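You operate a simulated robot arm through the tools that you are given. There is no shell and no other tool. Be economical: measure what you need, move in short steps, check, and stop when the job is done.

The job below is to be done with a simulated two-armed robot. You get a single attempt, and the scene is never put back.

Task
Latch the hatch, select HOLD, press the load with both palm buttons, then raise the platen.
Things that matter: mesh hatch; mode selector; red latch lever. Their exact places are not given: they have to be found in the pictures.

Only the result counts: the job must be done as asked and must still hold three seconds after the hand-in. Knocking over, shifting, dropping, spilling or breaking anything else fails it.

Robot
Two 7-joint arms with fingered hands on one trunk, on a base that drives. Base frame: it is fixed to the floor where the robot stands at the start and does not move with it; the origin is under the middle of the robot, x ahead of it, y to its left, z up. Readings come in m, rad, newtons and seconds.
The left shoulder is at the start at [0.07, 0.172, 1.477], the right one opposite. Places, roughly: mesh hatch [0.8, 0.1, 1.2]; mode selector [0.8, -0.3, 1]; red latch lever [0.6, 0.3, 1.2]. Payload 5 kg a hand.
The TCP of each hand is the grasp point between the finger pads, 0.043 m short of the fingertips. In the tool frame z runs along the fingers and y along their closing line. Largest opening 0.144 m; the body of the gripper starts 0.05 m behind the TCP. The gripper is a hand of 5 fingers: y runs from the thumb to the fingers, the wrist lies at [-0.021, -0.124, -0.221] in the tool frame.
Orientation is told as [roll, pitch, yaw] about the base's x, y, z axes, in that order, counted from this pose: with the fingers straight down and the wrist toward the robot, the tool's x, y and z point along [0, 1, 0], [1, 0, 0] and [0, 0, -1] of the base frame.

Tools
- The arms move only by the tool nudge_tool. It takes "left_increments", "right_increments" or both (then of equal length, played together; a hand with none holds still); each is a list of rows, each a list of 2 entries, a list of its own where there are three numbers: the shift along the tool's x, y, z in m, then the turn, a rotation vector about the tool's x, y, z in rad. In form: [[[dx, dy, dz], [ax, ay, az]], ...]. A call has 1 to 10 rows; each row shifts and turns the commanded pose from where the row before left it, along the tool's axes as they then stand. A row lasts 0.2 s, in which the tool goes at most 0.05 m and 0.15 rad; a call with a longer step from one row to the next is refused whole. Where a pose cannot be reached the arm comes as near as it can. A force on the tool above 60 N (or 10 N above the force at the start of the call, whichever is more), or a blocked arm, ends the call early, and 0.2 s more pass. In this call time passes only in rows, and 0.2 s behind the last. It gives the time, the measured TCP pose, the force on the tool (base axes), the opening and the grip force at its end, in the units of the frame above (readings bear some noise), with the torque about the TCP (base axes, N m) and any sound that the robot's microphone picked up, and new pictures: "show" is both (left out), scene, wrist or none (wrist: the cameras of the hands that moved).
- Cameras (640 x 400 px; columns grow to the right, rows downward): "scene" is now at [0.1245, -0.0174, 1.7024]; the picture's right is [-0.18, -0.98, 0.00], its down [-0.71, 0.13, -0.70] and it looks along [0.68, -0.13, -0.72] (base axes); focal length 216 px, centre (320, 200). "left" rides on the left gripper at [-0.086, -0.109, -0.168] in its tool frame; the picture's right is [-0.80, -0.28, 0.53], its down [0.54, -0.73, 0.42] and it looks along [0.27, 0.63, 0.73] (tool axes); focal length 275 px, centre (320, 200). "right" rides on the right gripper at [0.086, -0.108, -0.168] in its tool frame; the picture's right is [-0.80, 0.28, -0.53], its down [-0.54, -0.73, 0.42] and it looks along [-0.27, 0.63, 0.73] (tool axes); focal length 275 px, centre (320, 200).
- raise_lower(by): slides the trunk up (or, below 0, down) by that many m; the arms and the scene camera ride with it, the base frame stays. It gives what a move gives, with no picture.
- steer(legs): drives the robot by 1 to 6 legs, each [ahead, left, turn to the left] in m, m and rad, along the robot's own axes; the way and the turn of a leg run together, so that a leg with both is an arc; at most 1.5 m and 3.142 rad a leg. The arms and the cameras ride along, it lands a little off, and it stops where it bumps. It gives what a move gives, and a new picture of the scene camera.
- set_fingers(index, middle, ring, little, thumb_bend, thumb_turn, hand): sets how far each is bent, from 0 (flat) to 1 (curled in); at 0.3 the hand is open as for a grip, at 0.7 the pads meet at the TCP. One left out holds its place. A second passes; each finger stops where it meets its share of the squeeze, and holds until it gets a number again. It is the only way to open and close the hand. It gives what a move gives, with no picture; readings hold the bend of each and the force on index, middle, ring, little, thumb and palm. thumb_turn goes from beside the hand (0) to across from the fingers (1), as for a grip.
- head_to(pan, tilt): turns the head with the scene camera to pan (to the left, within 1.501 rad either way) and tilt (down, from -0.506 to 1.204), counted from straight ahead of the robot. It gives what a move gives, and a new picture of the scene camera.
- probe_pixels(camera, pixels): there is no depth. For up to 12 entries [column, row, z] of the newest picture of that camera ("zoom" is the newest enlarged one), the place [x, y] in the base frame at which the ray of that pixel passes the height z, good to about 0.002 m, but the place of the scene camera against the robot may be out by one fixed shift of up to 0.012 m in any direction. The clock stands still meanwhile.
- enlarge(camera, box): a new picture of the part [left, top, right, bottom] of that camera's present view, enlarged. The clock stands still meanwhile.
- sign_off(): hands the job in; it is judged then, once.

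Go step by step. Measure first, check grasps and placings, and put right what went wrong. The budget is 80 turns and 260 pictures, counting those below and the enlarged ones. Unless the task says otherwise, let go and move clear before handing in, and close with one line.

The tools are called after ">>>" as a command line: name --argument value ..., lists and objects as JSON in quotes. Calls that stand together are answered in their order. nudge_tool: Moves the arms, as the interface text tells. Its arguments: {"type":"object","properties":{"left_increments":{"type":"array"},"right_increments":{"type":"array"},"show":{"type":"string","enum":["both","scene","wrist","none"]}},"required":[]} The other tools are called the same way: raise_lower (by) slides the trunk up or down; set_fingers (index, middle, ring, little, thumb_bend, thumb_turn, hand) moves the fingers one by one; steer (legs) drives the base; head_to (pan, tilt) turns the head that bears the scene camera; probe_pixels (camera, pixels) gives the place at which the rays of pixels pass given heights; enlarge (camera, box) takes an enlarged picture of a part of a camera's view; sign_off () hands the job in.

At the start:

```text
time_s: 0.0
left_tcp_pos: [0.6716, 0.1958, 1.511]
left_orientation: [0.0, 0.0, 0.001]
left_contact_force: [-0.5, -0.7, -0.1]
left_torque: [-0.01, 0.02, 0.0]
left_finger_gap: 0.1438
left_finger_force: 0.0
left_shape: jaw
left_bend: [0.3, 0.3, 0.3, 0.3, 0.3, 0.98]
left_finger forces: [0.0, 0.0, 0.0, 0.0, 0.0, 0.0]
right_tcp_pos: [0.6671, -0.4439, 1.4188]
right_orientation: [-0.001, 0.0, 0.0]
right_contact_force: [-0.2, 0.9, -1.1]
right_torque: [-0.03, 0.01, 0.04]
right_finger_gap: 0.1434
right_finger_force: 0.0
right_shape: jaw
right_bend: [0.3, 0.3, 0.3, 0.3, 0.3, 0.98]
right_finger forces: [0.0, 0.0, 0.1, 0.0, 0.1, 0.0]
trunk travel left (down, up): [-0.575, 0.365]
robot x, y, heading: [-0.0007, 0.0028, -0.003]
head pan, tilt: [-0.185, 0.801]
```

scene: 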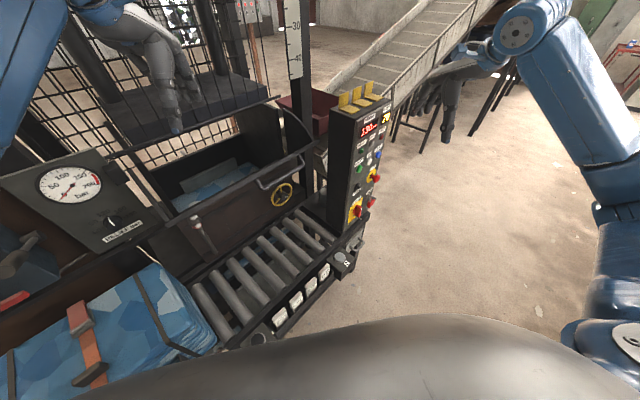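
right: 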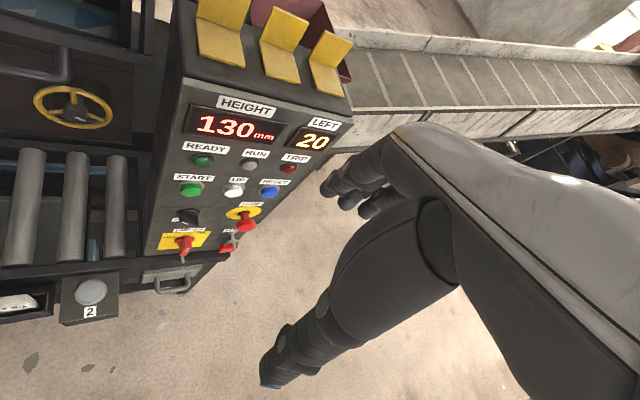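
left: 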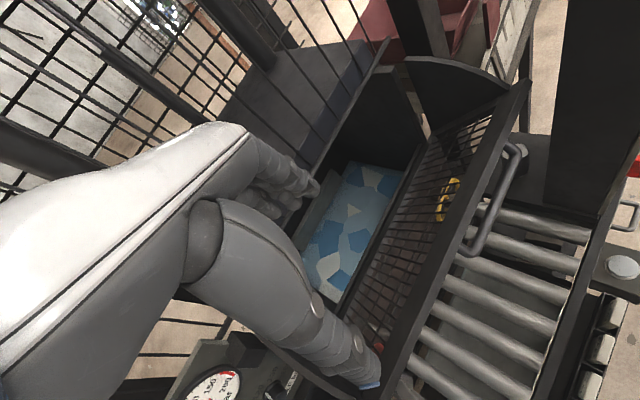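

The pictures show a press with an open mesh hatch (handle around scene 285,170), a gauge panel on the left, and a control panel around 365,160. I'll enlarge these to read the labels.

>>> enlarge --camera "right" --box '[130, 80, 360, 320]'

>>> enlarge --camera "scene" --box '[0, 120, 240, 320]'

>>> enlarge --camera "scene" --box '[160, 90, 400, 350]'

>>> head_to --pan 0.5 --tilt 0.6

```text
1.67 times, centred on (245, 200) of right
```

zoom: 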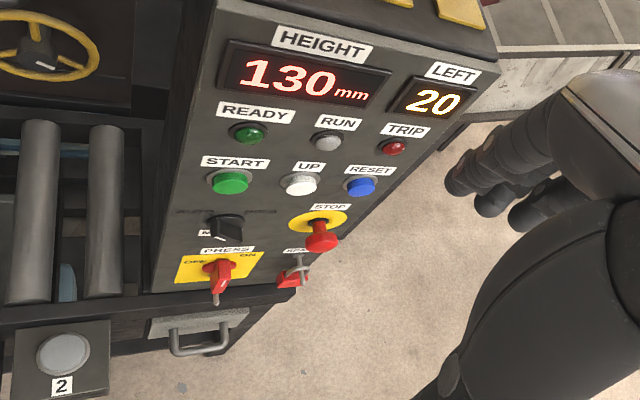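

```text
2.00 times, centred on (120, 220) of scene
```

zoom: 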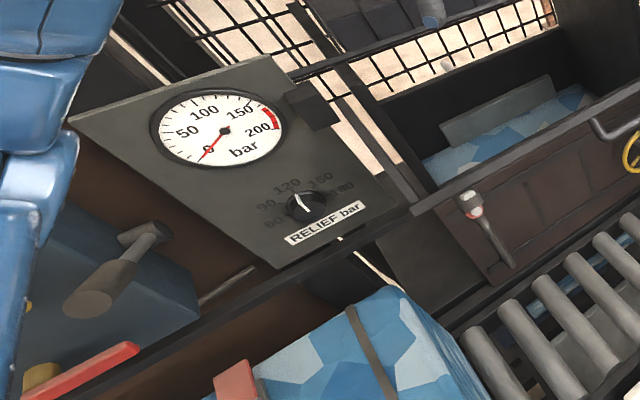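

```text
1.54 times, centred on (280, 220) of scene
```

zoom: 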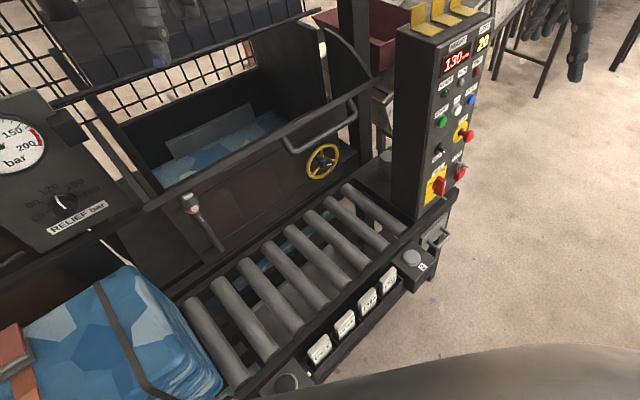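

```text
time_s: 1.1
left_tcp_pos: [0.6711, 0.1957, 1.5116]
left_orientation: [-0.002, 0.0, 0.002]
left_contact_force: [1.1, 0.0, 0.6]
left_torque: [0.01, -0.04, 0.02]
left_finger_gap: 0.1434
left_finger_force: 0.0
left_shape: jaw
left_bend: [0.3, 0.3, 0.3, 0.3, 0.3, 0.98]
left_finger forces: [0.1, 0.0, 0.0, 0.1, 0.0, 0.0]
right_tcp_pos: [0.6664, -0.4446, 1.4184]
right_orientation: [0.0, -0.001, 0.001]
right_contact_force: [0.1, 0.1, 0.1]
right_torque: [0.01, -0.02, 0.02]
right_finger_gap: 0.1437
right_finger_force: 0.0
right_shape: jaw
right_bend: [0.3, 0.3, 0.3, 0.3, 0.3, 0.98]
right_finger forces: [0.0, 0.1, 0.1, 0.0, 0.0, 0.1]
trunk travel left (down, up): [-0.575, 0.365]
robot x, y, heading: [-0.0006, 0.0011, 0.002]
head pan, tilt: [0.499, 0.6]
```

scene: 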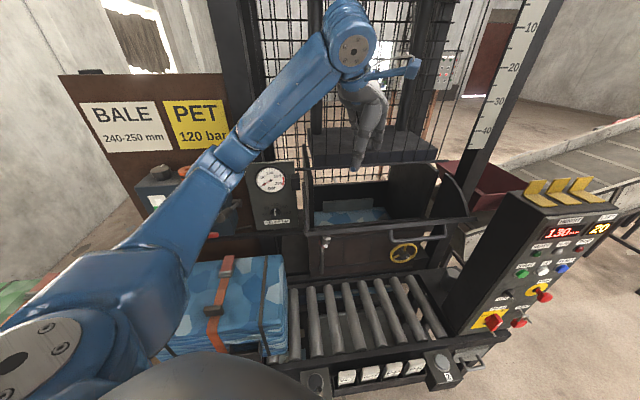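

The sign at (120,125) reads "BALE 240-250 mm / PET 120 bar", and it may set the target height and relief pressure. I'll zoom in on the sign, the relief panel, the latch and the selector.

>>> enlarge --camera "scene" --box '[240, 150, 460, 290]'

>>> enlarge --camera "scene" --box '[60, 60, 320, 240]'

>>> enlarge --camera "scene" --box '[450, 170, 640, 350]'

>>> enlarge --camera "scene" --box '[280, 330, 500, 400]'

>>> enlarge --camera "left" --box '[260, 40, 640, 400]'

```text
2.86 times, centred on (350, 220) of scene
```

zoom: 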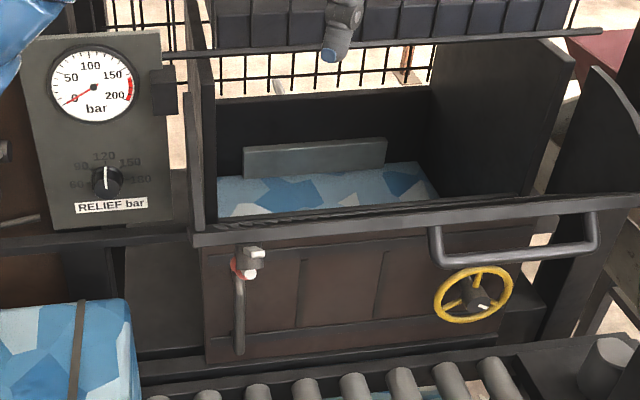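

```text
2.22 times, centred on (190, 150) of scene
```

zoom: 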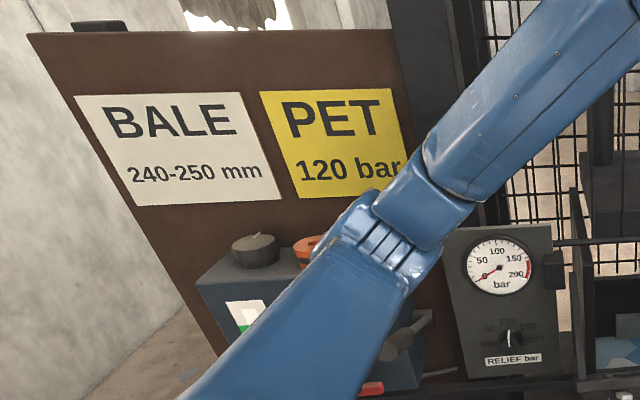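

```text
2.22 times, centred on (545, 260) of scene
```

zoom: 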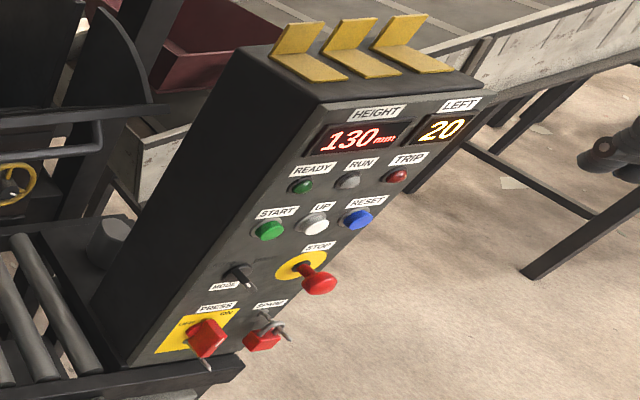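

```text
2.91 times, centred on (390, 365) of scene
```

zoom: 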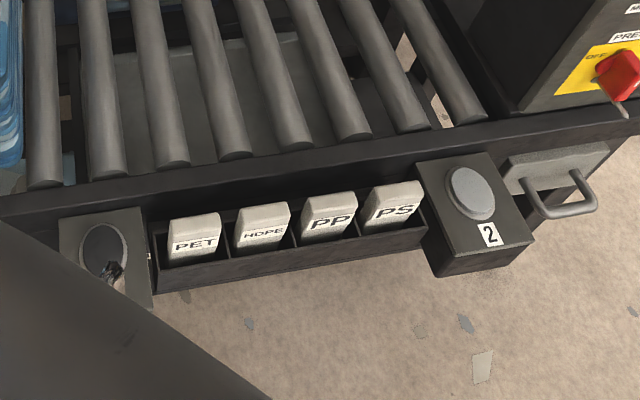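

```text
1.11 times, centred on (450, 220) of left
```

zoom: 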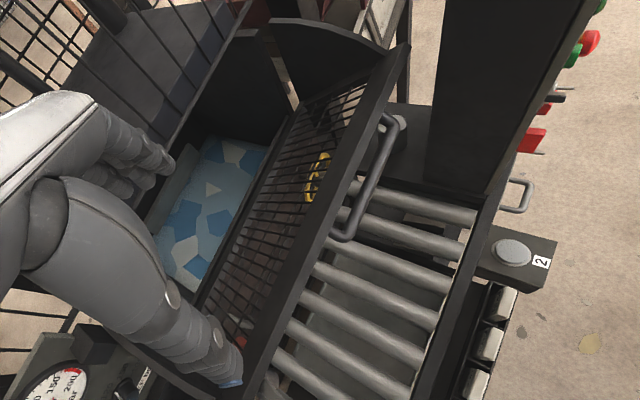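

The relief pointer looks to be at 120 already. Next I'll triangulate the hatch bar, handle and latch by probing them at several heights, starting from this view.

>>> probe_pixels --camera "scene" --pixels '[[325, 240, 1.0], [325, 240, 1.2], [322, 270, 1.0], [418, 240, 1.0], [418, 240, 1.2], [308, 234, 1.0], [308, 234, 1.2], [472, 218, 1.0], [472, 218, 1.2], [448, 378, 0.8], [503, 293, 1.0], [316, 383, 0.8]]'

>>> probe_pixels --camera "left" --pixels '[[512, 150, 1.0], [512, 150, 1.2], [475, 250, 1.0], [475, 250, 1.2], [622, 267, 0.8], [622, 267, 1.0], [445, 195, 1.0], [445, 195, 1.2], [530, 85, 1.0], [530, 85, 1.2]]'

>>> head_to --pan 0.0 --tilt 1.0

```text
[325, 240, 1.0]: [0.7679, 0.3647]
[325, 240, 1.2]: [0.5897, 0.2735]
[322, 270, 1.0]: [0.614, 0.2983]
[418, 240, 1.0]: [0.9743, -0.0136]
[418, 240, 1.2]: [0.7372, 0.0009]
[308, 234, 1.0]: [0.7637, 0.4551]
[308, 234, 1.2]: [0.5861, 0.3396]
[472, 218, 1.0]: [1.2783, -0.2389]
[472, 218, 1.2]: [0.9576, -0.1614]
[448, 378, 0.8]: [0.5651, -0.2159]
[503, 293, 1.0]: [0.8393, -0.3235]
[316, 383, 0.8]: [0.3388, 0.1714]
```

```text
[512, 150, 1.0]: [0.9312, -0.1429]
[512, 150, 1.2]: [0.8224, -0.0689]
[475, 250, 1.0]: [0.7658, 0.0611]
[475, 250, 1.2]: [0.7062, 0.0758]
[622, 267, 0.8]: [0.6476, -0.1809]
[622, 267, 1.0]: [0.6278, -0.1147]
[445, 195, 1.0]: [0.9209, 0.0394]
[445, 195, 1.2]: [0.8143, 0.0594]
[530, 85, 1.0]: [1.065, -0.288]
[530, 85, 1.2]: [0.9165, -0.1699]
```

```text
time_s: 2.0
left_tcp_pos: [0.6703, 0.1959, 1.5104]
left_orientation: [0.0, 0.002, 0.001]
left_contact_force: [0.2, 0.1, -0.1]
left_torque: [0.01, 0.0, 0.0]
left_finger_gap: 0.1433
left_finger_force: 0.0
left_shape: jaw
left_bend: [0.3, 0.3, 0.3, 0.3, 0.3, 0.98]
left_finger forces: [0.0, 0.0, 0.1, 0.0, 0.0, 0.1]
right_tcp_pos: [0.6668, -0.4437, 1.4188]
right_orientation: [-0.001, 0.001, -0.001]
right_contact_force: [0.6, -0.1, 0.3]
right_torque: [-0.01, 0.02, 0.01]
right_finger_gap: 0.1437
right_finger_force: 0.0
right_shape: jaw
right_bend: [0.3, 0.3, 0.3, 0.3, 0.3, 0.98]
right_finger forces: [0.1, 0.0, 0.0, 0.0, 0.0, 0.0]
trunk travel left (down, up): [-0.575, 0.365]
robot x, y, heading: [0.0016, -0.0005, 0.001]
head pan, tilt: [0.0, 1.0]
```

scene: 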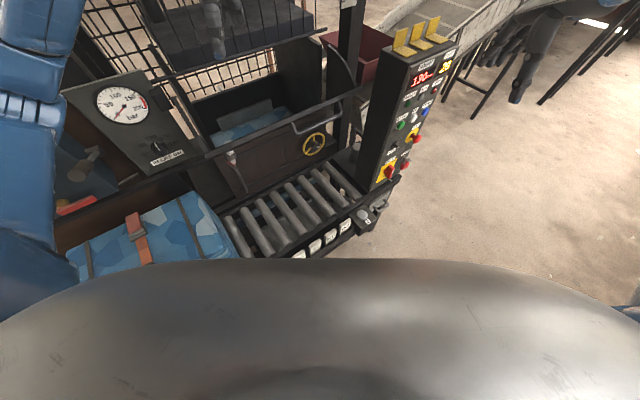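

The machine faces about 0.54 rad to the left of straight ahead, since the roller and button line runs along [0.51,-0.86]. I'll pull both hands back and then square the robot up to it.

>>> nudge_tool --left_increments '[[[0, -0.05, 0], [0, 0, 0]], [[0, -0.05, 0], [0, 0, 0]], [[0, -0.05, 0], [0, 0, 0]], [[0, -0.05, 0], [0, 0, 0]], [[0, -0.05, 0], [0, 0, 0]]]' --right_increments '[[[0, -0.05, 0], [0, 0, 0]], [[0, -0.05, 0], [0, 0, 0]], [[0, -0.05, 0], [0, 0, 0]], [[0, -0.05, 0], [0, 0, 0]], [[0, -0.05, 0], [0, 0, 0]]]' --show "none"

>>> steer --legs '[[0, 0, 0.54], [-0.1, -0.2, 0]]'

>>> head_to --pan 0.0 --tilt 0.65

```text
time_s: 3.2
left_tcp_pos: [0.4155, 0.1952, 1.5177]
left_orientation: [0.002, -0.002, 0.0]
left_contact_force: [-0.3, -0.6, 0.2]
left_torque: [0.01, -0.06, 0.04]
left_finger_gap: 0.1439
left_finger_force: 0.1
left_shape: jaw
left_bend: [0.3, 0.3, 0.3, 0.3, 0.3, 0.98]
left_finger forces: [0.0, 0.1, 0.0, 0.1, 0.0, 0.0]
left hand out of reach, approached as far as the arm can: row 5
right_tcp_pos: [0.4155, -0.4302, 1.4171]
right_orientation: [0.032, -0.004, 0.034]
right_contact_force: [-3.7, -4.1, 0.3]
right_torque: [0.36, -0.3, -0.09]
right_finger_gap: 0.1438
right_finger_force: 0.1
right_shape: jaw
right_bend: [0.3, 0.3, 0.3, 0.3, 0.3, 0.97]
right_finger forces: [0.1, 0.1, 0.0, 0.0, 0.0, 0.0]
trunk travel left (down, up): [-0.575, 0.365]
robot x, y, heading: [-0.002, -0.0026, 0.001]
head pan, tilt: [0.0, 1.0]
```

```text
time_s: 6.4
left_tcp_pos: [0.2786, 0.1666, 1.5151]
left_orientation: [-0.002, 0.004, 0.534]
left_contact_force: [0.8, 0.7, -0.9]
left_torque: [-0.07, 0.01, -0.01]
left_finger_gap: 0.1435
left_finger_force: 0.0
left_shape: jaw
left_bend: [0.3, 0.3, 0.3, 0.3, 0.3, 0.98]
left_finger forces: [0.0, 0.1, 0.1, 0.1, 0.0, 0.0]
right_tcp_pos: [0.6005, -0.387, 1.4203]
right_orientation: [-0.003, 0.003, 0.537]
right_contact_force: [-0.5, 0.7, 0.2]
right_torque: [-0.06, 0.01, -0.02]
right_finger_gap: 0.1437
right_finger_force: 0.0
right_shape: jaw
right_bend: [0.3, 0.3, 0.3, 0.3, 0.3, 0.98]
right_finger forces: [0.0, 0.0, 0.0, 0.0, 0.1, 0.1]
trunk travel left (down, up): [-0.575, 0.365]
robot x, y, heading: [0.0171, -0.2203, 0.54]
head pan, tilt: [0.0, 1.0]
```

scene: 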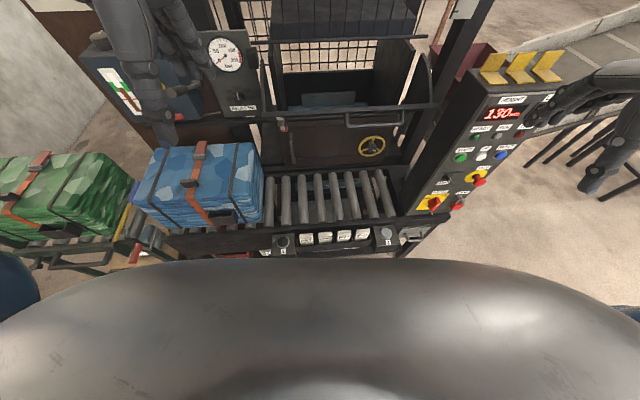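

```text
time_s: 7.2
left_tcp_pos: [0.2777, 0.1616, 1.5159]
left_orientation: [0.003, 0.003, 0.536]
left_contact_force: [0.6, -1.2, 0.2]
left_torque: [0.02, -0.03, 0.0]
left_finger_gap: 0.1437
left_finger_force: 0.1
left_shape: jaw
left_bend: [0.3, 0.3, 0.3, 0.3, 0.3, 0.98]
left_finger forces: [0.1, 0.1, 0.1, 0.0, 0.0, 0.0]
right_tcp_pos: [0.5996, -0.3934, 1.4197]
right_orientation: [0.002, 0.002, 0.535]
right_contact_force: [-0.2, -0.5, -0.7]
right_torque: [0.04, -0.03, -0.06]
right_finger_gap: 0.1439
right_finger_force: 0.1
right_shape: jaw
right_bend: [0.3, 0.3, 0.3, 0.3, 0.3, 0.98]
right_finger forces: [0.0, 0.1, 0.0, 0.0, 0.0, 0.0]
trunk travel left (down, up): [-0.575, 0.365]
robot x, y, heading: [0.0144, -0.2226, 0.536]
head pan, tilt: [0.0, 0.649]
```

scene: 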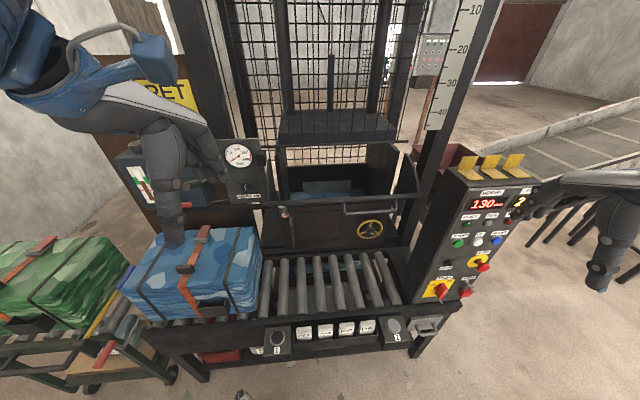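

The machine is now square in view. I'll zoom in on the hatch and latch, the panel, the tool area and the scale.

>>> enlarge --camera "scene" --box '[210, 120, 430, 260]'

>>> enlarge --camera "scene" --box '[420, 170, 560, 310]'

>>> enlarge --camera "scene" --box '[380, 0, 480, 140]'

>>> enlarge --camera "scene" --box '[220, 290, 460, 400]'

>>> probe_pixels --camera "scene" --pixels '[[283, 212, 1.0], [283, 212, 1.2], [345, 210, 1.2], [397, 210, 1.2], [262, 207, 1.2], [416, 195, 1.2], [274, 340, 0.7], [396, 328, 0.7], [446, 268, 1.0], [446, 268, 1.2], [370, 230, 1.0], [479, 240, 1.2]]'

```text
2.86 times, centred on (320, 190) of scene
```

zoom: 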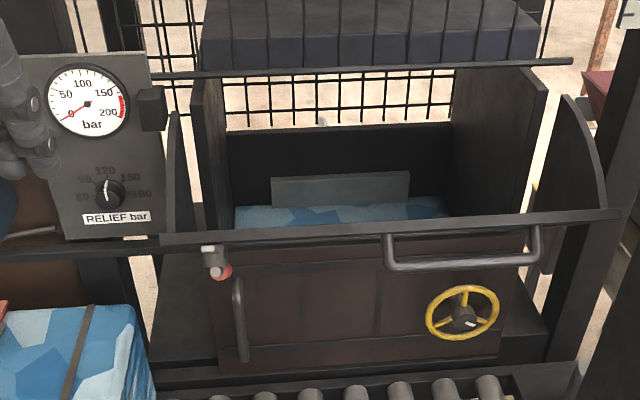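

```text
2.86 times, centred on (490, 240) of scene
```

zoom: 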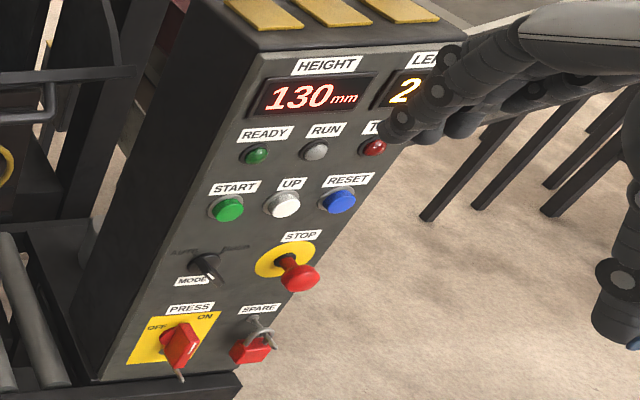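

```text
2.86 times, centred on (430, 70) of scene
```

zoom: 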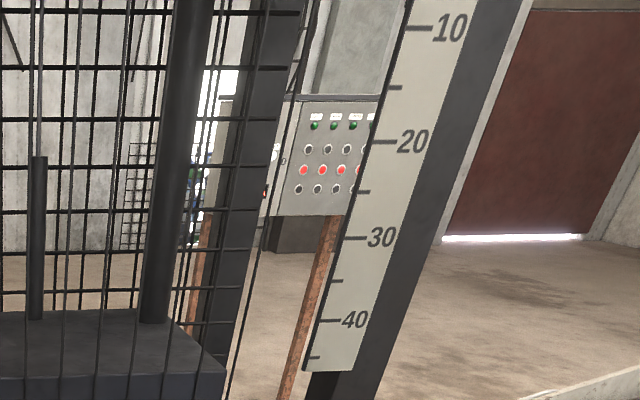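

```text
2.67 times, centred on (340, 345) of scene
```

zoom: 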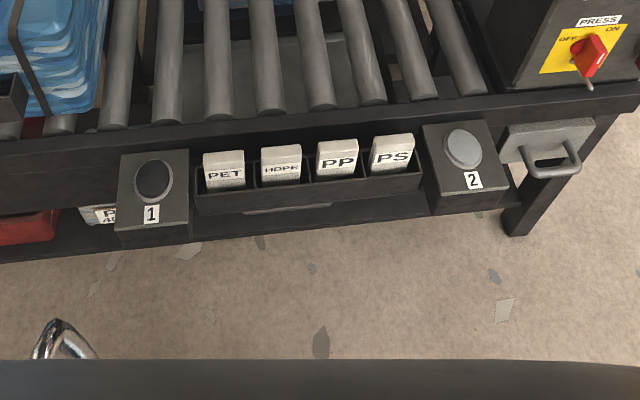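

```text
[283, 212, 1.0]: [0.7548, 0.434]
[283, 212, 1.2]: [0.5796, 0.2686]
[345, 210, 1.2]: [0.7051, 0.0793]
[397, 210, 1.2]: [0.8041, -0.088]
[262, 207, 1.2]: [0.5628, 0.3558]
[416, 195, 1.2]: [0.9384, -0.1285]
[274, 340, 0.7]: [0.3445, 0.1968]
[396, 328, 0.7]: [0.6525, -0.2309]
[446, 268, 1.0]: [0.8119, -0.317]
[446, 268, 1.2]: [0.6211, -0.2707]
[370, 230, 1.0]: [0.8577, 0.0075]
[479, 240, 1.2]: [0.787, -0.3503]
```

I'll take the wrist views from here so I can see the latch and the selector labels closer.

>>> nudge_tool --left_increments '[[[0, 0, 0.05], [0, 0, 0]], [[0, 0, 0.05], [0, 0, 0]]]' --right_increments '[[[0.05, 0, 0.0], [0, 0, 0]], [[0.05, 0, 0.0], [0, 0, 0]]]' --show "wrist"

```text
time_s: 7.8
left_tcp_pos: [0.3306, 0.1836, 1.4556]
left_orientation: [0.001, 0.011, 0.536]
left_contact_force: [1.8, 1.0, 0.5]
left_torque: [-0.1, 0.06, 0.0]
left_finger_gap: 0.144
left_finger_force: 0.0
left_shape: jaw
left_bend: [0.3, 0.3, 0.3, 0.3, 0.3, 0.98]
left_finger forces: [0.0, 0.0, 0.0, 0.1, 0.0, 0.0]
left hand out of reach, approached as far as the arm can: row 1, 2
right_tcp_pos: [0.5937, -0.3038, 1.447]
right_orientation: [0.001, 0.009, 0.538]
right_contact_force: [1.5, 0.9, 1.0]
right_torque: [-0.12, 0.11, -0.02]
right_finger_gap: 0.1438
right_finger_force: 0.1
right_shape: jaw
right_bend: [0.3, 0.3, 0.3, 0.3, 0.3, 0.98]
right_finger forces: [0.1, 0.1, 0.0, 0.0, 0.1, 0.0]
right hand out of reach, approached as far as the arm can: row 1, 2
trunk travel left (down, up): [-0.575, 0.365]
robot x, y, heading: [0.0127, -0.2205, 0.536]
head pan, tilt: [0.0, 0.649]
```

right: 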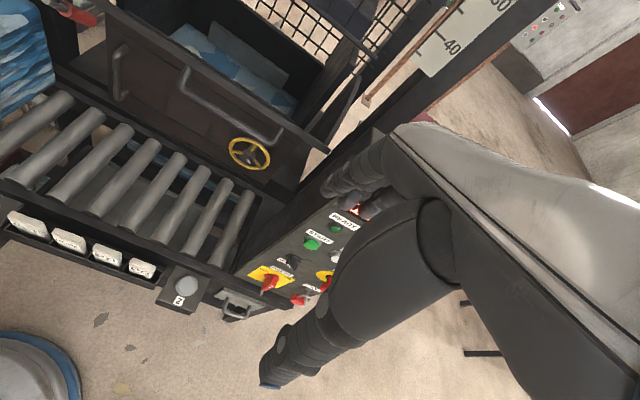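
left: 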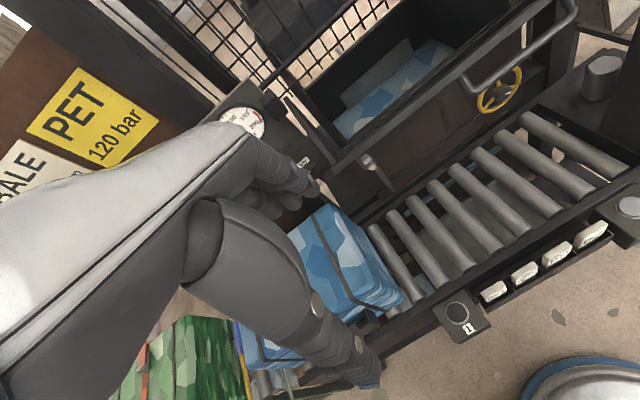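

>>> enlarge --camera "left" --box '[300, 90, 480, 220]'

>>> enlarge --camera "right" --box '[230, 190, 370, 320]'

>>> enlarge --camera "right" --box '[20, 0, 180, 110]'

>>> enlarge --camera "scene" --box '[430, 225, 500, 305]'

>>> probe_pixels --camera "left" --pixels '[[371, 163, 1.0], [371, 163, 1.1], [371, 163, 1.2], [468, 88, 1.1], [468, 88, 1.2], [570, 10, 1.1], [570, 10, 1.2], [456, 314, 0.7], [456, 314, 0.8], [346, 178, 1.1], [346, 178, 1.2]]'

>>> probe_pixels --camera "right" --pixels '[[186, 286, 0.7], [186, 286, 0.8], [290, 261, 0.9], [290, 261, 1.0], [290, 261, 1.1], [185, 85, 1.1], [185, 85, 1.2], [278, 140, 1.1], [278, 140, 1.2], [250, 153, 1.0], [90, 18, 1.1], [90, 18, 1.2]]'

```text
3.08 times, centred on (390, 155) of left
```

zoom: 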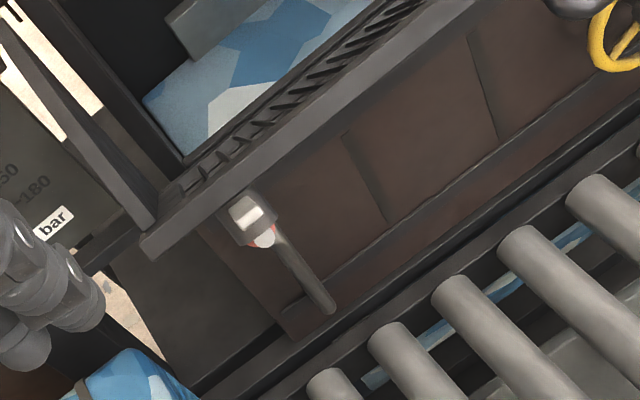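

```text
3.08 times, centred on (300, 255) of right
```

zoom: 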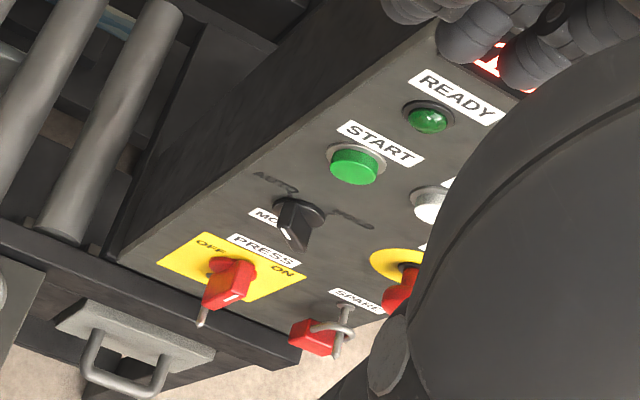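

```text
3.64 times, centred on (100, 55) of right
```

zoom: 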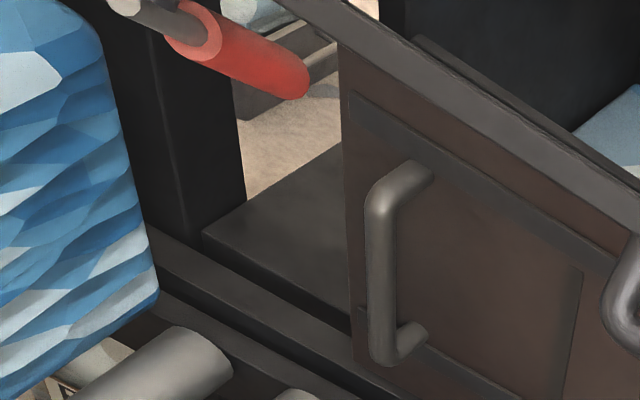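

```text
5.00 times, centred on (465, 265) of scene
```

zoom: 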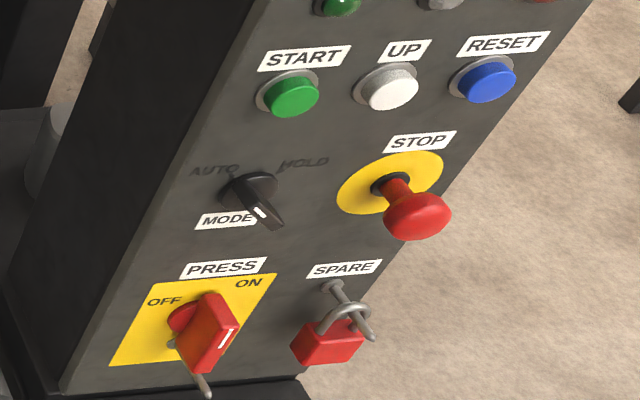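

```text
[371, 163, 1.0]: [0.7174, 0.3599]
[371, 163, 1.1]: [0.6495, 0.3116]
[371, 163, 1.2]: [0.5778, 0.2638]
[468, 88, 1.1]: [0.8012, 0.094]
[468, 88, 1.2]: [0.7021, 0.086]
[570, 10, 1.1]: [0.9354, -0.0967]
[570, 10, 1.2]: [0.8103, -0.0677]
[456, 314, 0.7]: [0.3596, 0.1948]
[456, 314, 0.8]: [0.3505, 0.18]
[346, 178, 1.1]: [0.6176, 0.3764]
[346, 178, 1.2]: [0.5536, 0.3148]
```

```text
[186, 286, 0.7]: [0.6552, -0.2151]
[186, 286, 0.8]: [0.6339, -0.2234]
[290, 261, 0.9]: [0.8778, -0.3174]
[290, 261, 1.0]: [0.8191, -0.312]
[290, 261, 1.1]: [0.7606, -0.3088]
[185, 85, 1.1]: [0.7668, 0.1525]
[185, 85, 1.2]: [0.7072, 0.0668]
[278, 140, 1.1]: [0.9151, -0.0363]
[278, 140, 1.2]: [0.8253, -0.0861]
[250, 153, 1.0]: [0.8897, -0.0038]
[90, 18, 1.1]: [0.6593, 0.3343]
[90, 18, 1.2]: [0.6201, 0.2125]
```

From several views, the latch sits near (0.58,0.265,1.2) and the hatch handle runs from (0.703,0.085,1.21) to (0.808,-0.078,1.205). I'll lower the trunk to see the hatch and latch geometry from a flatter angle.

>>> raise_lower --by -0.22

>>> head_to --pan 0.05 --tilt 0.4

>>> enlarge --camera "scene" --box '[200, 80, 440, 280]'

>>> enlarge --camera "scene" --box '[230, 160, 330, 250]'

>>> enlarge --camera "left" --box '[240, 0, 480, 200]'

```text
time_s: 10.2
left_tcp_pos: [0.3265, 0.1803, 1.2376]
left_orientation: [0.001, 0.007, 0.535]
left_contact_force: [-0.4, -0.1, -0.4]
left_torque: [-0.02, -0.06, 0.02]
left_finger_gap: 0.144
left_finger_force: 0.0
left_shape: jaw
left_bend: [0.3, 0.3, 0.3, 0.3, 0.3, 0.98]
left_finger forces: [0.0, 0.0, 0.0, 0.0, 0.1, 0.1]
right_tcp_pos: [0.5909, -0.3079, 1.2285]
right_orientation: [0.001, 0.004, 0.538]
right_contact_force: [-0.4, 0.8, -0.6]
right_torque: [0.03, 0.0, -0.02]
right_finger_gap: 0.1438
right_finger_force: 0.0
right_shape: jaw
right_bend: [0.3, 0.3, 0.3, 0.3, 0.3, 0.98]
right_finger forces: [0.0, 0.0, 0.0, 0.0, 0.0, 0.0]
trunk travel left (down, up): [-0.355, 0.585]
robot x, y, heading: [0.0167, -0.2238, 0.54]
head pan, tilt: [0.0, 0.649]
```

```text
time_s: 10.9
left_tcp_pos: [0.3263, 0.1781, 1.2382]
left_orientation: [0.003, 0.008, 0.538]
left_contact_force: [-0.8, -0.2, 0.3]
left_torque: [-0.02, 0.02, -0.04]
left_finger_gap: 0.1442
left_finger_force: 0.0
left_shape: jaw
left_bend: [0.3, 0.3, 0.3, 0.3, 0.3, 0.98]
left_finger forces: [0.0, 0.1, 0.1, 0.0, 0.1, 0.0]
right_tcp_pos: [0.5913, -0.3079, 1.2274]
right_orientation: [0.002, 0.004, 0.537]
right_contact_force: [0.1, 0.0, 0.0]
right_torque: [0.01, -0.01, 0.01]
right_finger_gap: 0.144
right_finger_force: 0.0
right_shape: jaw
right_bend: [0.3, 0.3, 0.3, 0.3, 0.3, 0.98]
right_finger forces: [0.0, 0.0, 0.1, 0.0, 0.1, 0.0]
trunk travel left (down, up): [-0.355, 0.585]
robot x, y, heading: [0.0164, -0.224, 0.535]
head pan, tilt: [0.051, 0.4]
```

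scene: 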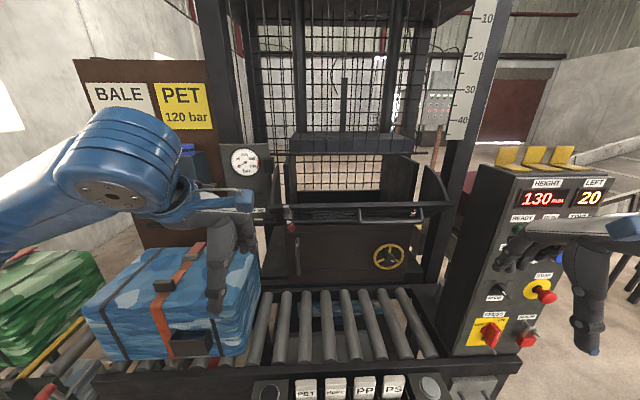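

```text
2.00 times, centred on (320, 180) of scene
```

zoom: 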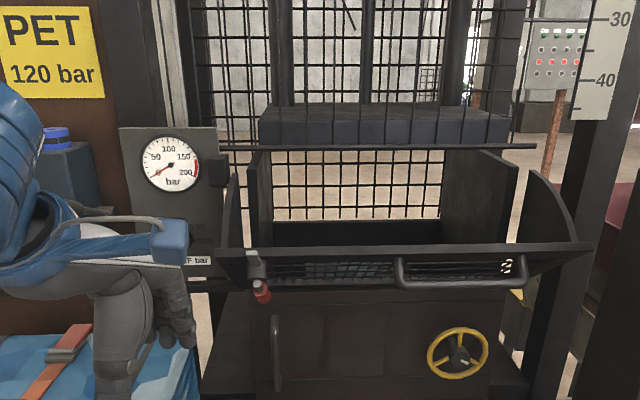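

```text
4.44 times, centred on (280, 205) of scene
```

zoom: 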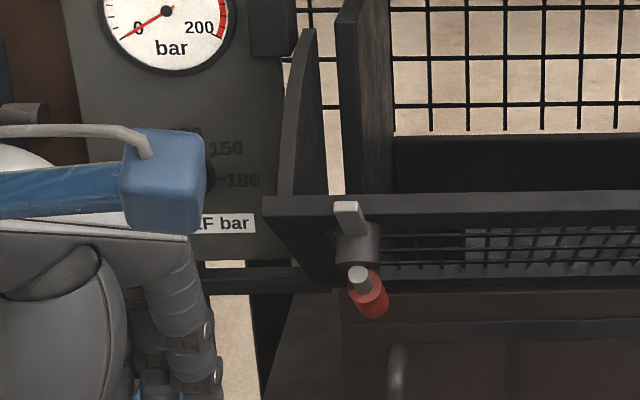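

```text
2.00 times, centred on (360, 100) of left
```

zoom: 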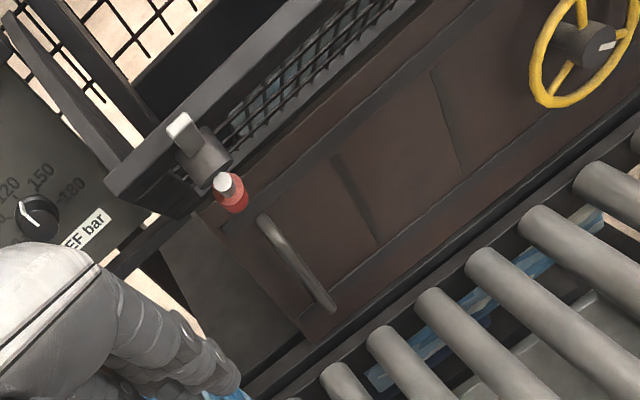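

The hatch is a mesh flap hinged at its bottom and tilted out toward me. The latch on its left end is a boss with an upward pawl and a red lever hanging below. A keeper box beside the gauge is the likely catch. I'll probe more points to find the hinge line.

>>> probe_pixels --camera "scene" --pixels '[[456, 204, 1.1], [456, 204, 1.2], [456, 204, 1.25], [268, 206, 1.2], [268, 206, 1.25], [427, 165, 1.2], [427, 165, 1.3], [420, 225, 1.0], [420, 225, 1.1], [295, 226, 1.1], [210, 166, 1.3], [384, 257, 1.0]]'

>>> probe_pixels --camera "left" --pixels '[[292, 95, 1.1], [292, 95, 1.2], [292, 95, 1.25], [355, 97, 1.1], [355, 97, 1.15], [355, 97, 1.2], [328, 65, 1.2], [328, 65, 1.25], [345, 98, 1.0], [345, 98, 1.1], [353, 92, 1.2], [355, 102, 1.15]]'

>>> nudge_tool --right_increments '[[[0, 0, -0.02], [0, 0, 0]]]' --show "wrist"

```text
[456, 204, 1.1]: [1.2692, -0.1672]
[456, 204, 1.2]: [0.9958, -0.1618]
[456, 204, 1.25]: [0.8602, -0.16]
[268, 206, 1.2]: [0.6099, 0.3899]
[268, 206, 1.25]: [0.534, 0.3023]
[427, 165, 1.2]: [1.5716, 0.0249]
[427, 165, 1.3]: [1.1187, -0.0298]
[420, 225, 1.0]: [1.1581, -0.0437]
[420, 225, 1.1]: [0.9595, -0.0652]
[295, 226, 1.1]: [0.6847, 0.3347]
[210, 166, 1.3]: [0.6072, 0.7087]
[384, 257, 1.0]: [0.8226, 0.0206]
```

```text
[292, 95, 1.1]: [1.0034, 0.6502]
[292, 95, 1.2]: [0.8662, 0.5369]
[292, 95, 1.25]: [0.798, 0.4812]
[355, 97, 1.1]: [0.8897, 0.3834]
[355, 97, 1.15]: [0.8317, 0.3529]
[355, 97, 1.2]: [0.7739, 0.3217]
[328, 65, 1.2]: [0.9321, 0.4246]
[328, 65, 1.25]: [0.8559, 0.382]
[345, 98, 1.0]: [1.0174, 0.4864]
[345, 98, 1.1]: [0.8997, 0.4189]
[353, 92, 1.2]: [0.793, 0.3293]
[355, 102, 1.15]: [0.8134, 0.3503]
```

```text
time_s: 11.3
left_tcp_pos: [0.3263, 0.1795, 1.2365]
left_orientation: [0.003, 0.007, 0.537]
left_contact_force: [0.0, -0.2, -0.2]
left_torque: [-0.02, -0.05, 0.0]
left_finger_gap: 0.1441
left_finger_force: 0.0
left_shape: jaw
left_bend: [0.3, 0.3, 0.3, 0.3, 0.3, 0.98]
left_finger forces: [0.1, 0.1, 0.0, 0.1, 0.0, 0.0]
right_tcp_pos: [0.5909, -0.3073, 1.2483]
right_orientation: [0.002, 0.003, 0.538]
right_contact_force: [-0.3, 0.2, 0.0]
right_torque: [-0.07, -0.04, -0.01]
right_finger_gap: 0.144
right_finger_force: 0.0
right_shape: jaw
right_bend: [0.3, 0.3, 0.3, 0.3, 0.3, 0.98]
right_finger forces: [0.0, 0.0, 0.1, 0.0, 0.0, 0.1]
trunk travel left (down, up): [-0.355, 0.585]
robot x, y, heading: [0.0165, -0.2248, 0.533]
head pan, tilt: [0.051, 0.4]
```

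right: 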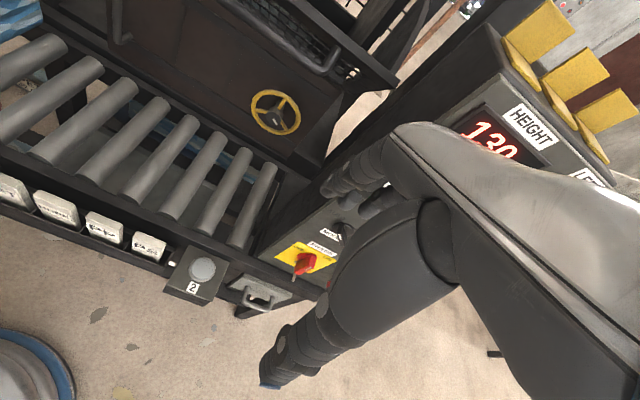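

The estimated hinge is at n≈0.83, z≈1.075, using n for inward distance and u for distance to the right. The hatch is about 50° open, and the handle should end near n 0.79, z 1.30. I'll make a fist with the right hand and bring it in front of the handle to push the hatch shut.

>>> set_fingers --hand "right" --index 1 --middle 1 --ring 1 --little 1 --thumb_bend 0.3 --thumb_turn 0

>>> nudge_tool --right_increments '[[[0.04, 0, 0.03], [0, 0, 0]], [[0.04, 0, 0.03], [0, 0, 0]], [[0.04, 0, 0.03], [0, 0, 0]], [[0.034, 0, 0.038], [0, 0, 0]], [[0, 0.04, 0], [0, 0, 0]], [[0, 0.04, 0], [0, 0, 0]], [[0, 0.03, 0], [0, 0, 0]]]' --show "both"

```text
time_s: 12.3
left_tcp_pos: [0.3279, 0.1792, 1.2371]
left_orientation: [0.002, 0.008, 0.537]
left_contact_force: [0.1, 0.4, -0.4]
left_torque: [-0.04, 0.0, 0.0]
left_finger_gap: 0.144
left_finger_force: 0.1
left_shape: jaw
left_bend: [0.3, 0.3, 0.3, 0.3, 0.3, 0.98]
left_finger forces: [0.0, 0.0, 0.0, 0.0, 0.1, 0.0]
right_tcp_pos: [0.5912, -0.3073, 1.2469]
right_orientation: [0.001, 0.004, 0.537]
right_contact_force: [0.4, -0.4, 0.1]
right_torque: [0.02, -0.02, -0.02]
right_finger_gap: 0.1374
right_finger_force: 0.1
right_shape: fingers
right_bend: [0.99, 1.0, 1.0, 1.0, 0.3, 0.0]
right_finger forces: [0.0, 0.1, 0.0, 0.1, 0.0, 0.1]
trunk travel left (down, up): [-0.355, 0.585]
robot x, y, heading: [0.0184, -0.2218, 0.535]
head pan, tilt: [0.051, 0.4]
```

```text
refused: row 4 steps farther than a row can; nothing moved
```

>>> nudge_tool --right_increments '[[[0.04, 0, 0.029], [0, 0, 0]], [[0.04, 0, 0.029], [0, 0, 0]], [[0.04, 0, 0.029], [0, 0, 0]], [[0.034, 0, 0.03], [0, 0, 0]], [[0, 0.04, 0.01], [0, 0, 0]], [[0, 0.04, 0], [0, 0, 0]], [[0, 0.03, 0], [0, 0, 0]]]' --show "both"

```text
time_s: 13.9
left_tcp_pos: [0.3275, 0.1809, 1.2371]
left_orientation: [0.0, 0.007, 0.535]
left_contact_force: [-0.5, 0.1, -1.0]
left_torque: [-0.01, 0.05, 0.0]
left_finger_gap: 0.1439
left_finger_force: 0.1
left_shape: jaw
left_bend: [0.3, 0.3, 0.3, 0.3, 0.3, 0.98]
left_finger forces: [0.1, 0.0, 0.0, 0.1, 0.0, 0.0]
right_tcp_pos: [0.6686, -0.0967, 1.1579]
right_orientation: [0.002, 0.004, 0.537]
right_contact_force: [0.7, 0.3, -0.6]
right_torque: [-0.02, 0.03, 0.01]
right_finger_gap: 0.1374
right_finger_force: 0.0
right_shape: fingers
right_bend: [1.0, 1.0, 1.0, 1.0, 0.3, 0.0]
right_finger forces: [0.1, 0.1, 0.0, 0.1, 0.1, 0.0]
right hand out of reach, approached as far as the arm can: row 1, 2, 3, 4
trunk travel left (down, up): [-0.355, 0.585]
robot x, y, heading: [0.014, -0.2254, 0.537]
head pan, tilt: [0.051, 0.4]
```

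scene: 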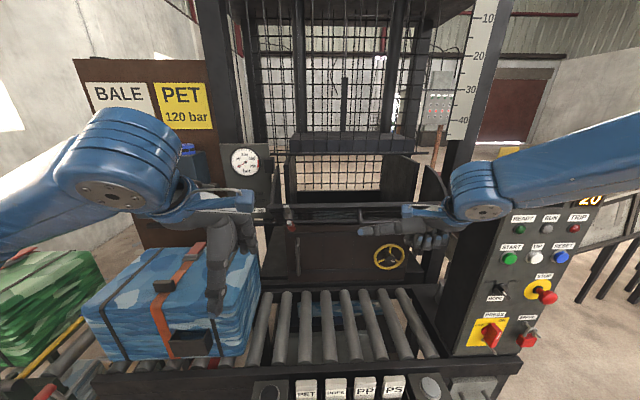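
right: 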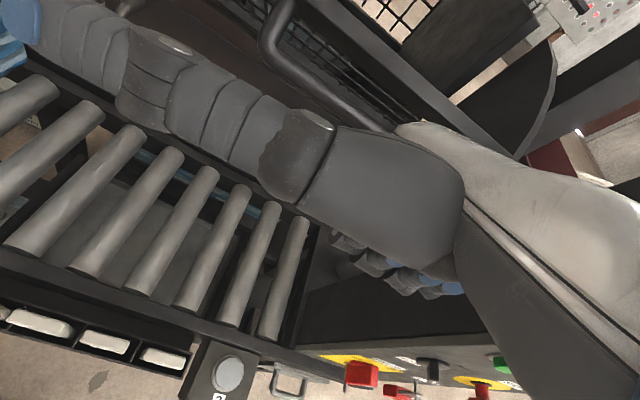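

The thumb sticks out sideways next to the handle. I'll fold it in across the fist and then push forward toward the handle.

>>> set_fingers --hand "right" --thumb_turn 1 --thumb_bend 0.6

>>> nudge_tool --right_increments '[[[0, 0.01, 0.02], [0, 0, 0]]]' --show "both"

>>> enlarge --camera "scene" --box '[300, 120, 520, 280]'

```text
time_s: 14.9
left_tcp_pos: [0.3282, 0.1805, 1.2378]
left_orientation: [0.001, 0.006, 0.538]
left_contact_force: [0.5, 0.5, -0.2]
left_torque: [0.02, -0.02, 0.01]
left_finger_gap: 0.1438
left_finger_force: 0.1
left_shape: jaw
left_bend: [0.3, 0.3, 0.3, 0.3, 0.3, 0.98]
left_finger forces: [0.1, 0.1, 0.1, 0.1, 0.1, 0.1]
right_tcp_pos: [0.6701, -0.098, 1.1577]
right_orientation: [0.002, 0.006, 0.536]
right_contact_force: [-1.1, 0.3, 0.0]
right_torque: [-0.04, 0.01, 0.02]
right_finger_gap: 0.0779
right_finger_force: 0.0
right_shape: fingers
right_bend: [1.0, 1.0, 1.0, 1.0, 0.6, 1.0]
right_finger forces: [0.0, 0.0, 0.0, 0.0, 0.0, 0.0]
trunk travel left (down, up): [-0.355, 0.585]
robot x, y, heading: [0.0149, -0.2227, 0.533]
head pan, tilt: [0.051, 0.4]
```

```text
time_s: 15.3
left_tcp_pos: [0.3286, 0.1812, 1.2372]
left_orientation: [0.001, 0.007, 0.537]
left_contact_force: [0.2, -0.2, -0.1]
left_torque: [-0.02, 0.07, -0.02]
left_finger_gap: 0.1439
left_finger_force: 0.0
left_shape: jaw
left_bend: [0.3, 0.3, 0.3, 0.3, 0.3, 0.98]
left_finger forces: [0.0, 0.1, 0.0, 0.0, 0.0, 0.0]
right_tcp_pos: [0.6767, -0.092, 1.1371]
right_orientation: [0.001, 0.004, 0.539]
right_contact_force: [-0.2, 0.8, -0.1]
right_torque: [-0.02, 0.07, -0.04]
right_finger_gap: 0.0779
right_finger_force: 0.0
right_shape: fingers
right_bend: [1.0, 1.0, 1.0, 1.0, 0.6, 1.0]
right_finger forces: [0.0, 0.1, 0.1, 0.1, 0.0, 0.0]
trunk travel left (down, up): [-0.355, 0.585]
robot x, y, heading: [0.0173, -0.223, 0.536]
head pan, tilt: [0.051, 0.4]
```

scene: 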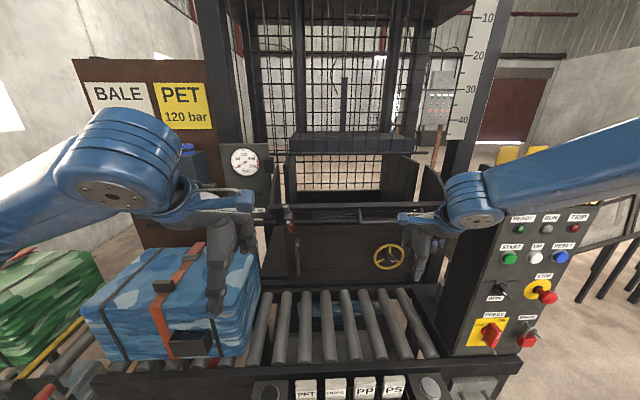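
right: 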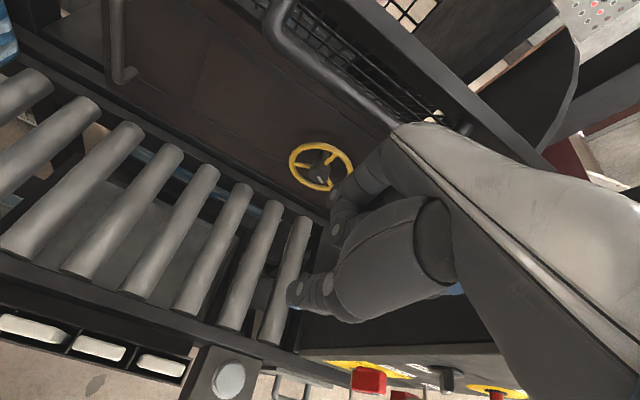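

```text
2.50 times, centred on (410, 200) of scene
```

zoom: 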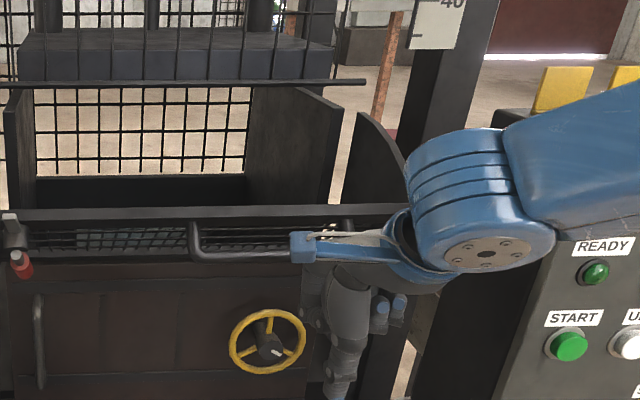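

The fist is in front of the handle's right half. I'll shift it slightly left, then push forward and up in small steps.

>>> nudge_tool --right_increments '[[[0.03, 0, 0.01], [0, 0, 0]], [[0, 0.025, 0], [0, 0, 0]], [[0, 0.02, -0.005], [0, 0, 0]], [[0, 0.02, -0.015], [0, 0, 0]], [[0, 0.02, -0.02], [0, 0, 0]]]' --show "scene"

>>> enlarge --camera "scene" --box '[230, 120, 470, 280]'

```text
time_s: 16.5
left_tcp_pos: [0.3239, 0.1778, 1.2379]
left_orientation: [0.001, 0.003, 0.537]
left_contact_force: [0.6, 0.0, 0.1]
left_torque: [0.02, -0.06, 0.0]
left_finger_gap: 0.1442
left_finger_force: 0.1
left_shape: jaw
left_bend: [0.3, 0.3, 0.3, 0.3, 0.3, 0.98]
left_finger forces: [0.1, 0.0, 0.0, 0.0, 0.1, 0.0]
right_tcp_pos: [0.7291, -0.0238, 1.1683]
right_orientation: [0.002, 0.002, 0.538]
right_contact_force: [-14.7, -6.4, 5.7]
right_torque: [0.26, -0.54, 0.07]
right_finger_gap: 0.0789
right_finger_force: 7.9
right_shape: fingers
right_bend: [1.0, 1.0, 1.0, 1.0, 0.6, 1.0]
right_finger forces: [7.3, 8.7, 0.1, 0.1, 0.1, 0.1]
trunk travel left (down, up): [-0.355, 0.585]
robot x, y, heading: [0.0169, -0.2244, 0.539]
head pan, tilt: [0.051, 0.4]
```

scene: 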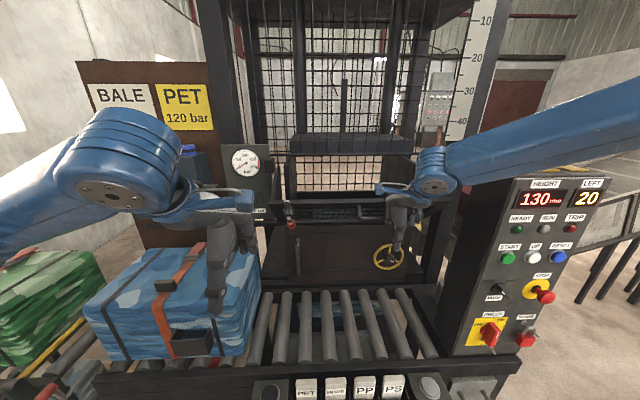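

```text
2.50 times, centred on (350, 200) of scene
```

zoom: 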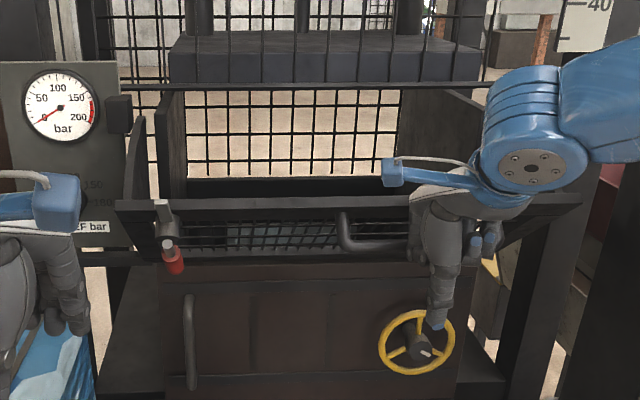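

The hatch is rising, with about 16 N on the fist. I'll keep going forward and up.

>>> nudge_tool --right_increments '[[[0, 0.015, -0.02], [0, 0, 0]], [[0, 0.017, -0.018], [0, 0, 0]], [[0, 0.018, -0.017], [0, 0, 0]], [[0, 0.018, -0.015], [0, 0, 0]]]' --show "scene"

>>> enlarge --camera "scene" --box '[230, 120, 470, 280]'

```text
time_s: 17.5
left_tcp_pos: [0.3268, 0.1797, 1.2371]
left_orientation: [0.001, 0.007, 0.535]
left_contact_force: [0.0, 1.0, 0.2]
left_torque: [-0.04, 0.09, 0.0]
left_finger_gap: 0.1439
left_finger_force: 0.1
left_shape: jaw
left_bend: [0.3, 0.3, 0.3, 0.3, 0.3, 0.98]
left_finger forces: [0.0, 0.1, 0.0, 0.0, 0.1, 0.1]
right_tcp_pos: [0.7939, 0.0138, 1.2373]
right_orientation: [0.001, 0.005, 0.535]
right_contact_force: [-8.0, -6.6, 7.5]
right_torque: [0.41, -0.59, -0.21]
right_finger_gap: 0.078
right_finger_force: 5.7
right_shape: fingers
right_bend: [1.0, 1.0, 1.0, 1.0, 0.6, 1.0]
right_finger forces: [2.8, 9.3, 0.0, 0.1, 0.0, 0.0]
trunk travel left (down, up): [-0.355, 0.585]
robot x, y, heading: [0.0142, -0.2221, 0.535]
head pan, tilt: [0.051, 0.4]
```

scene: 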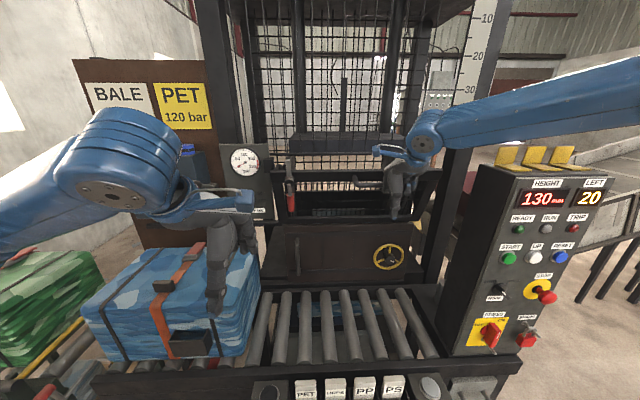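

```text
2.50 times, centred on (350, 200) of scene
```

zoom: 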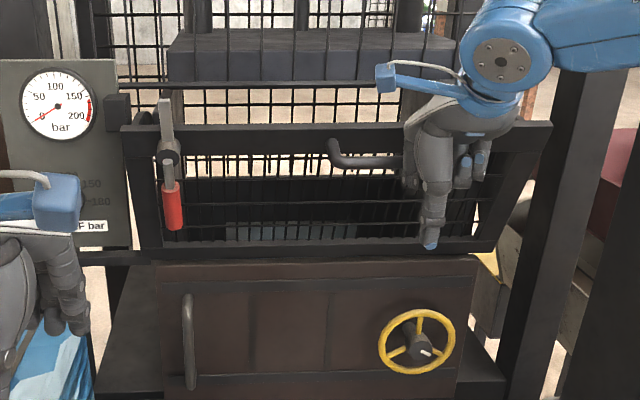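

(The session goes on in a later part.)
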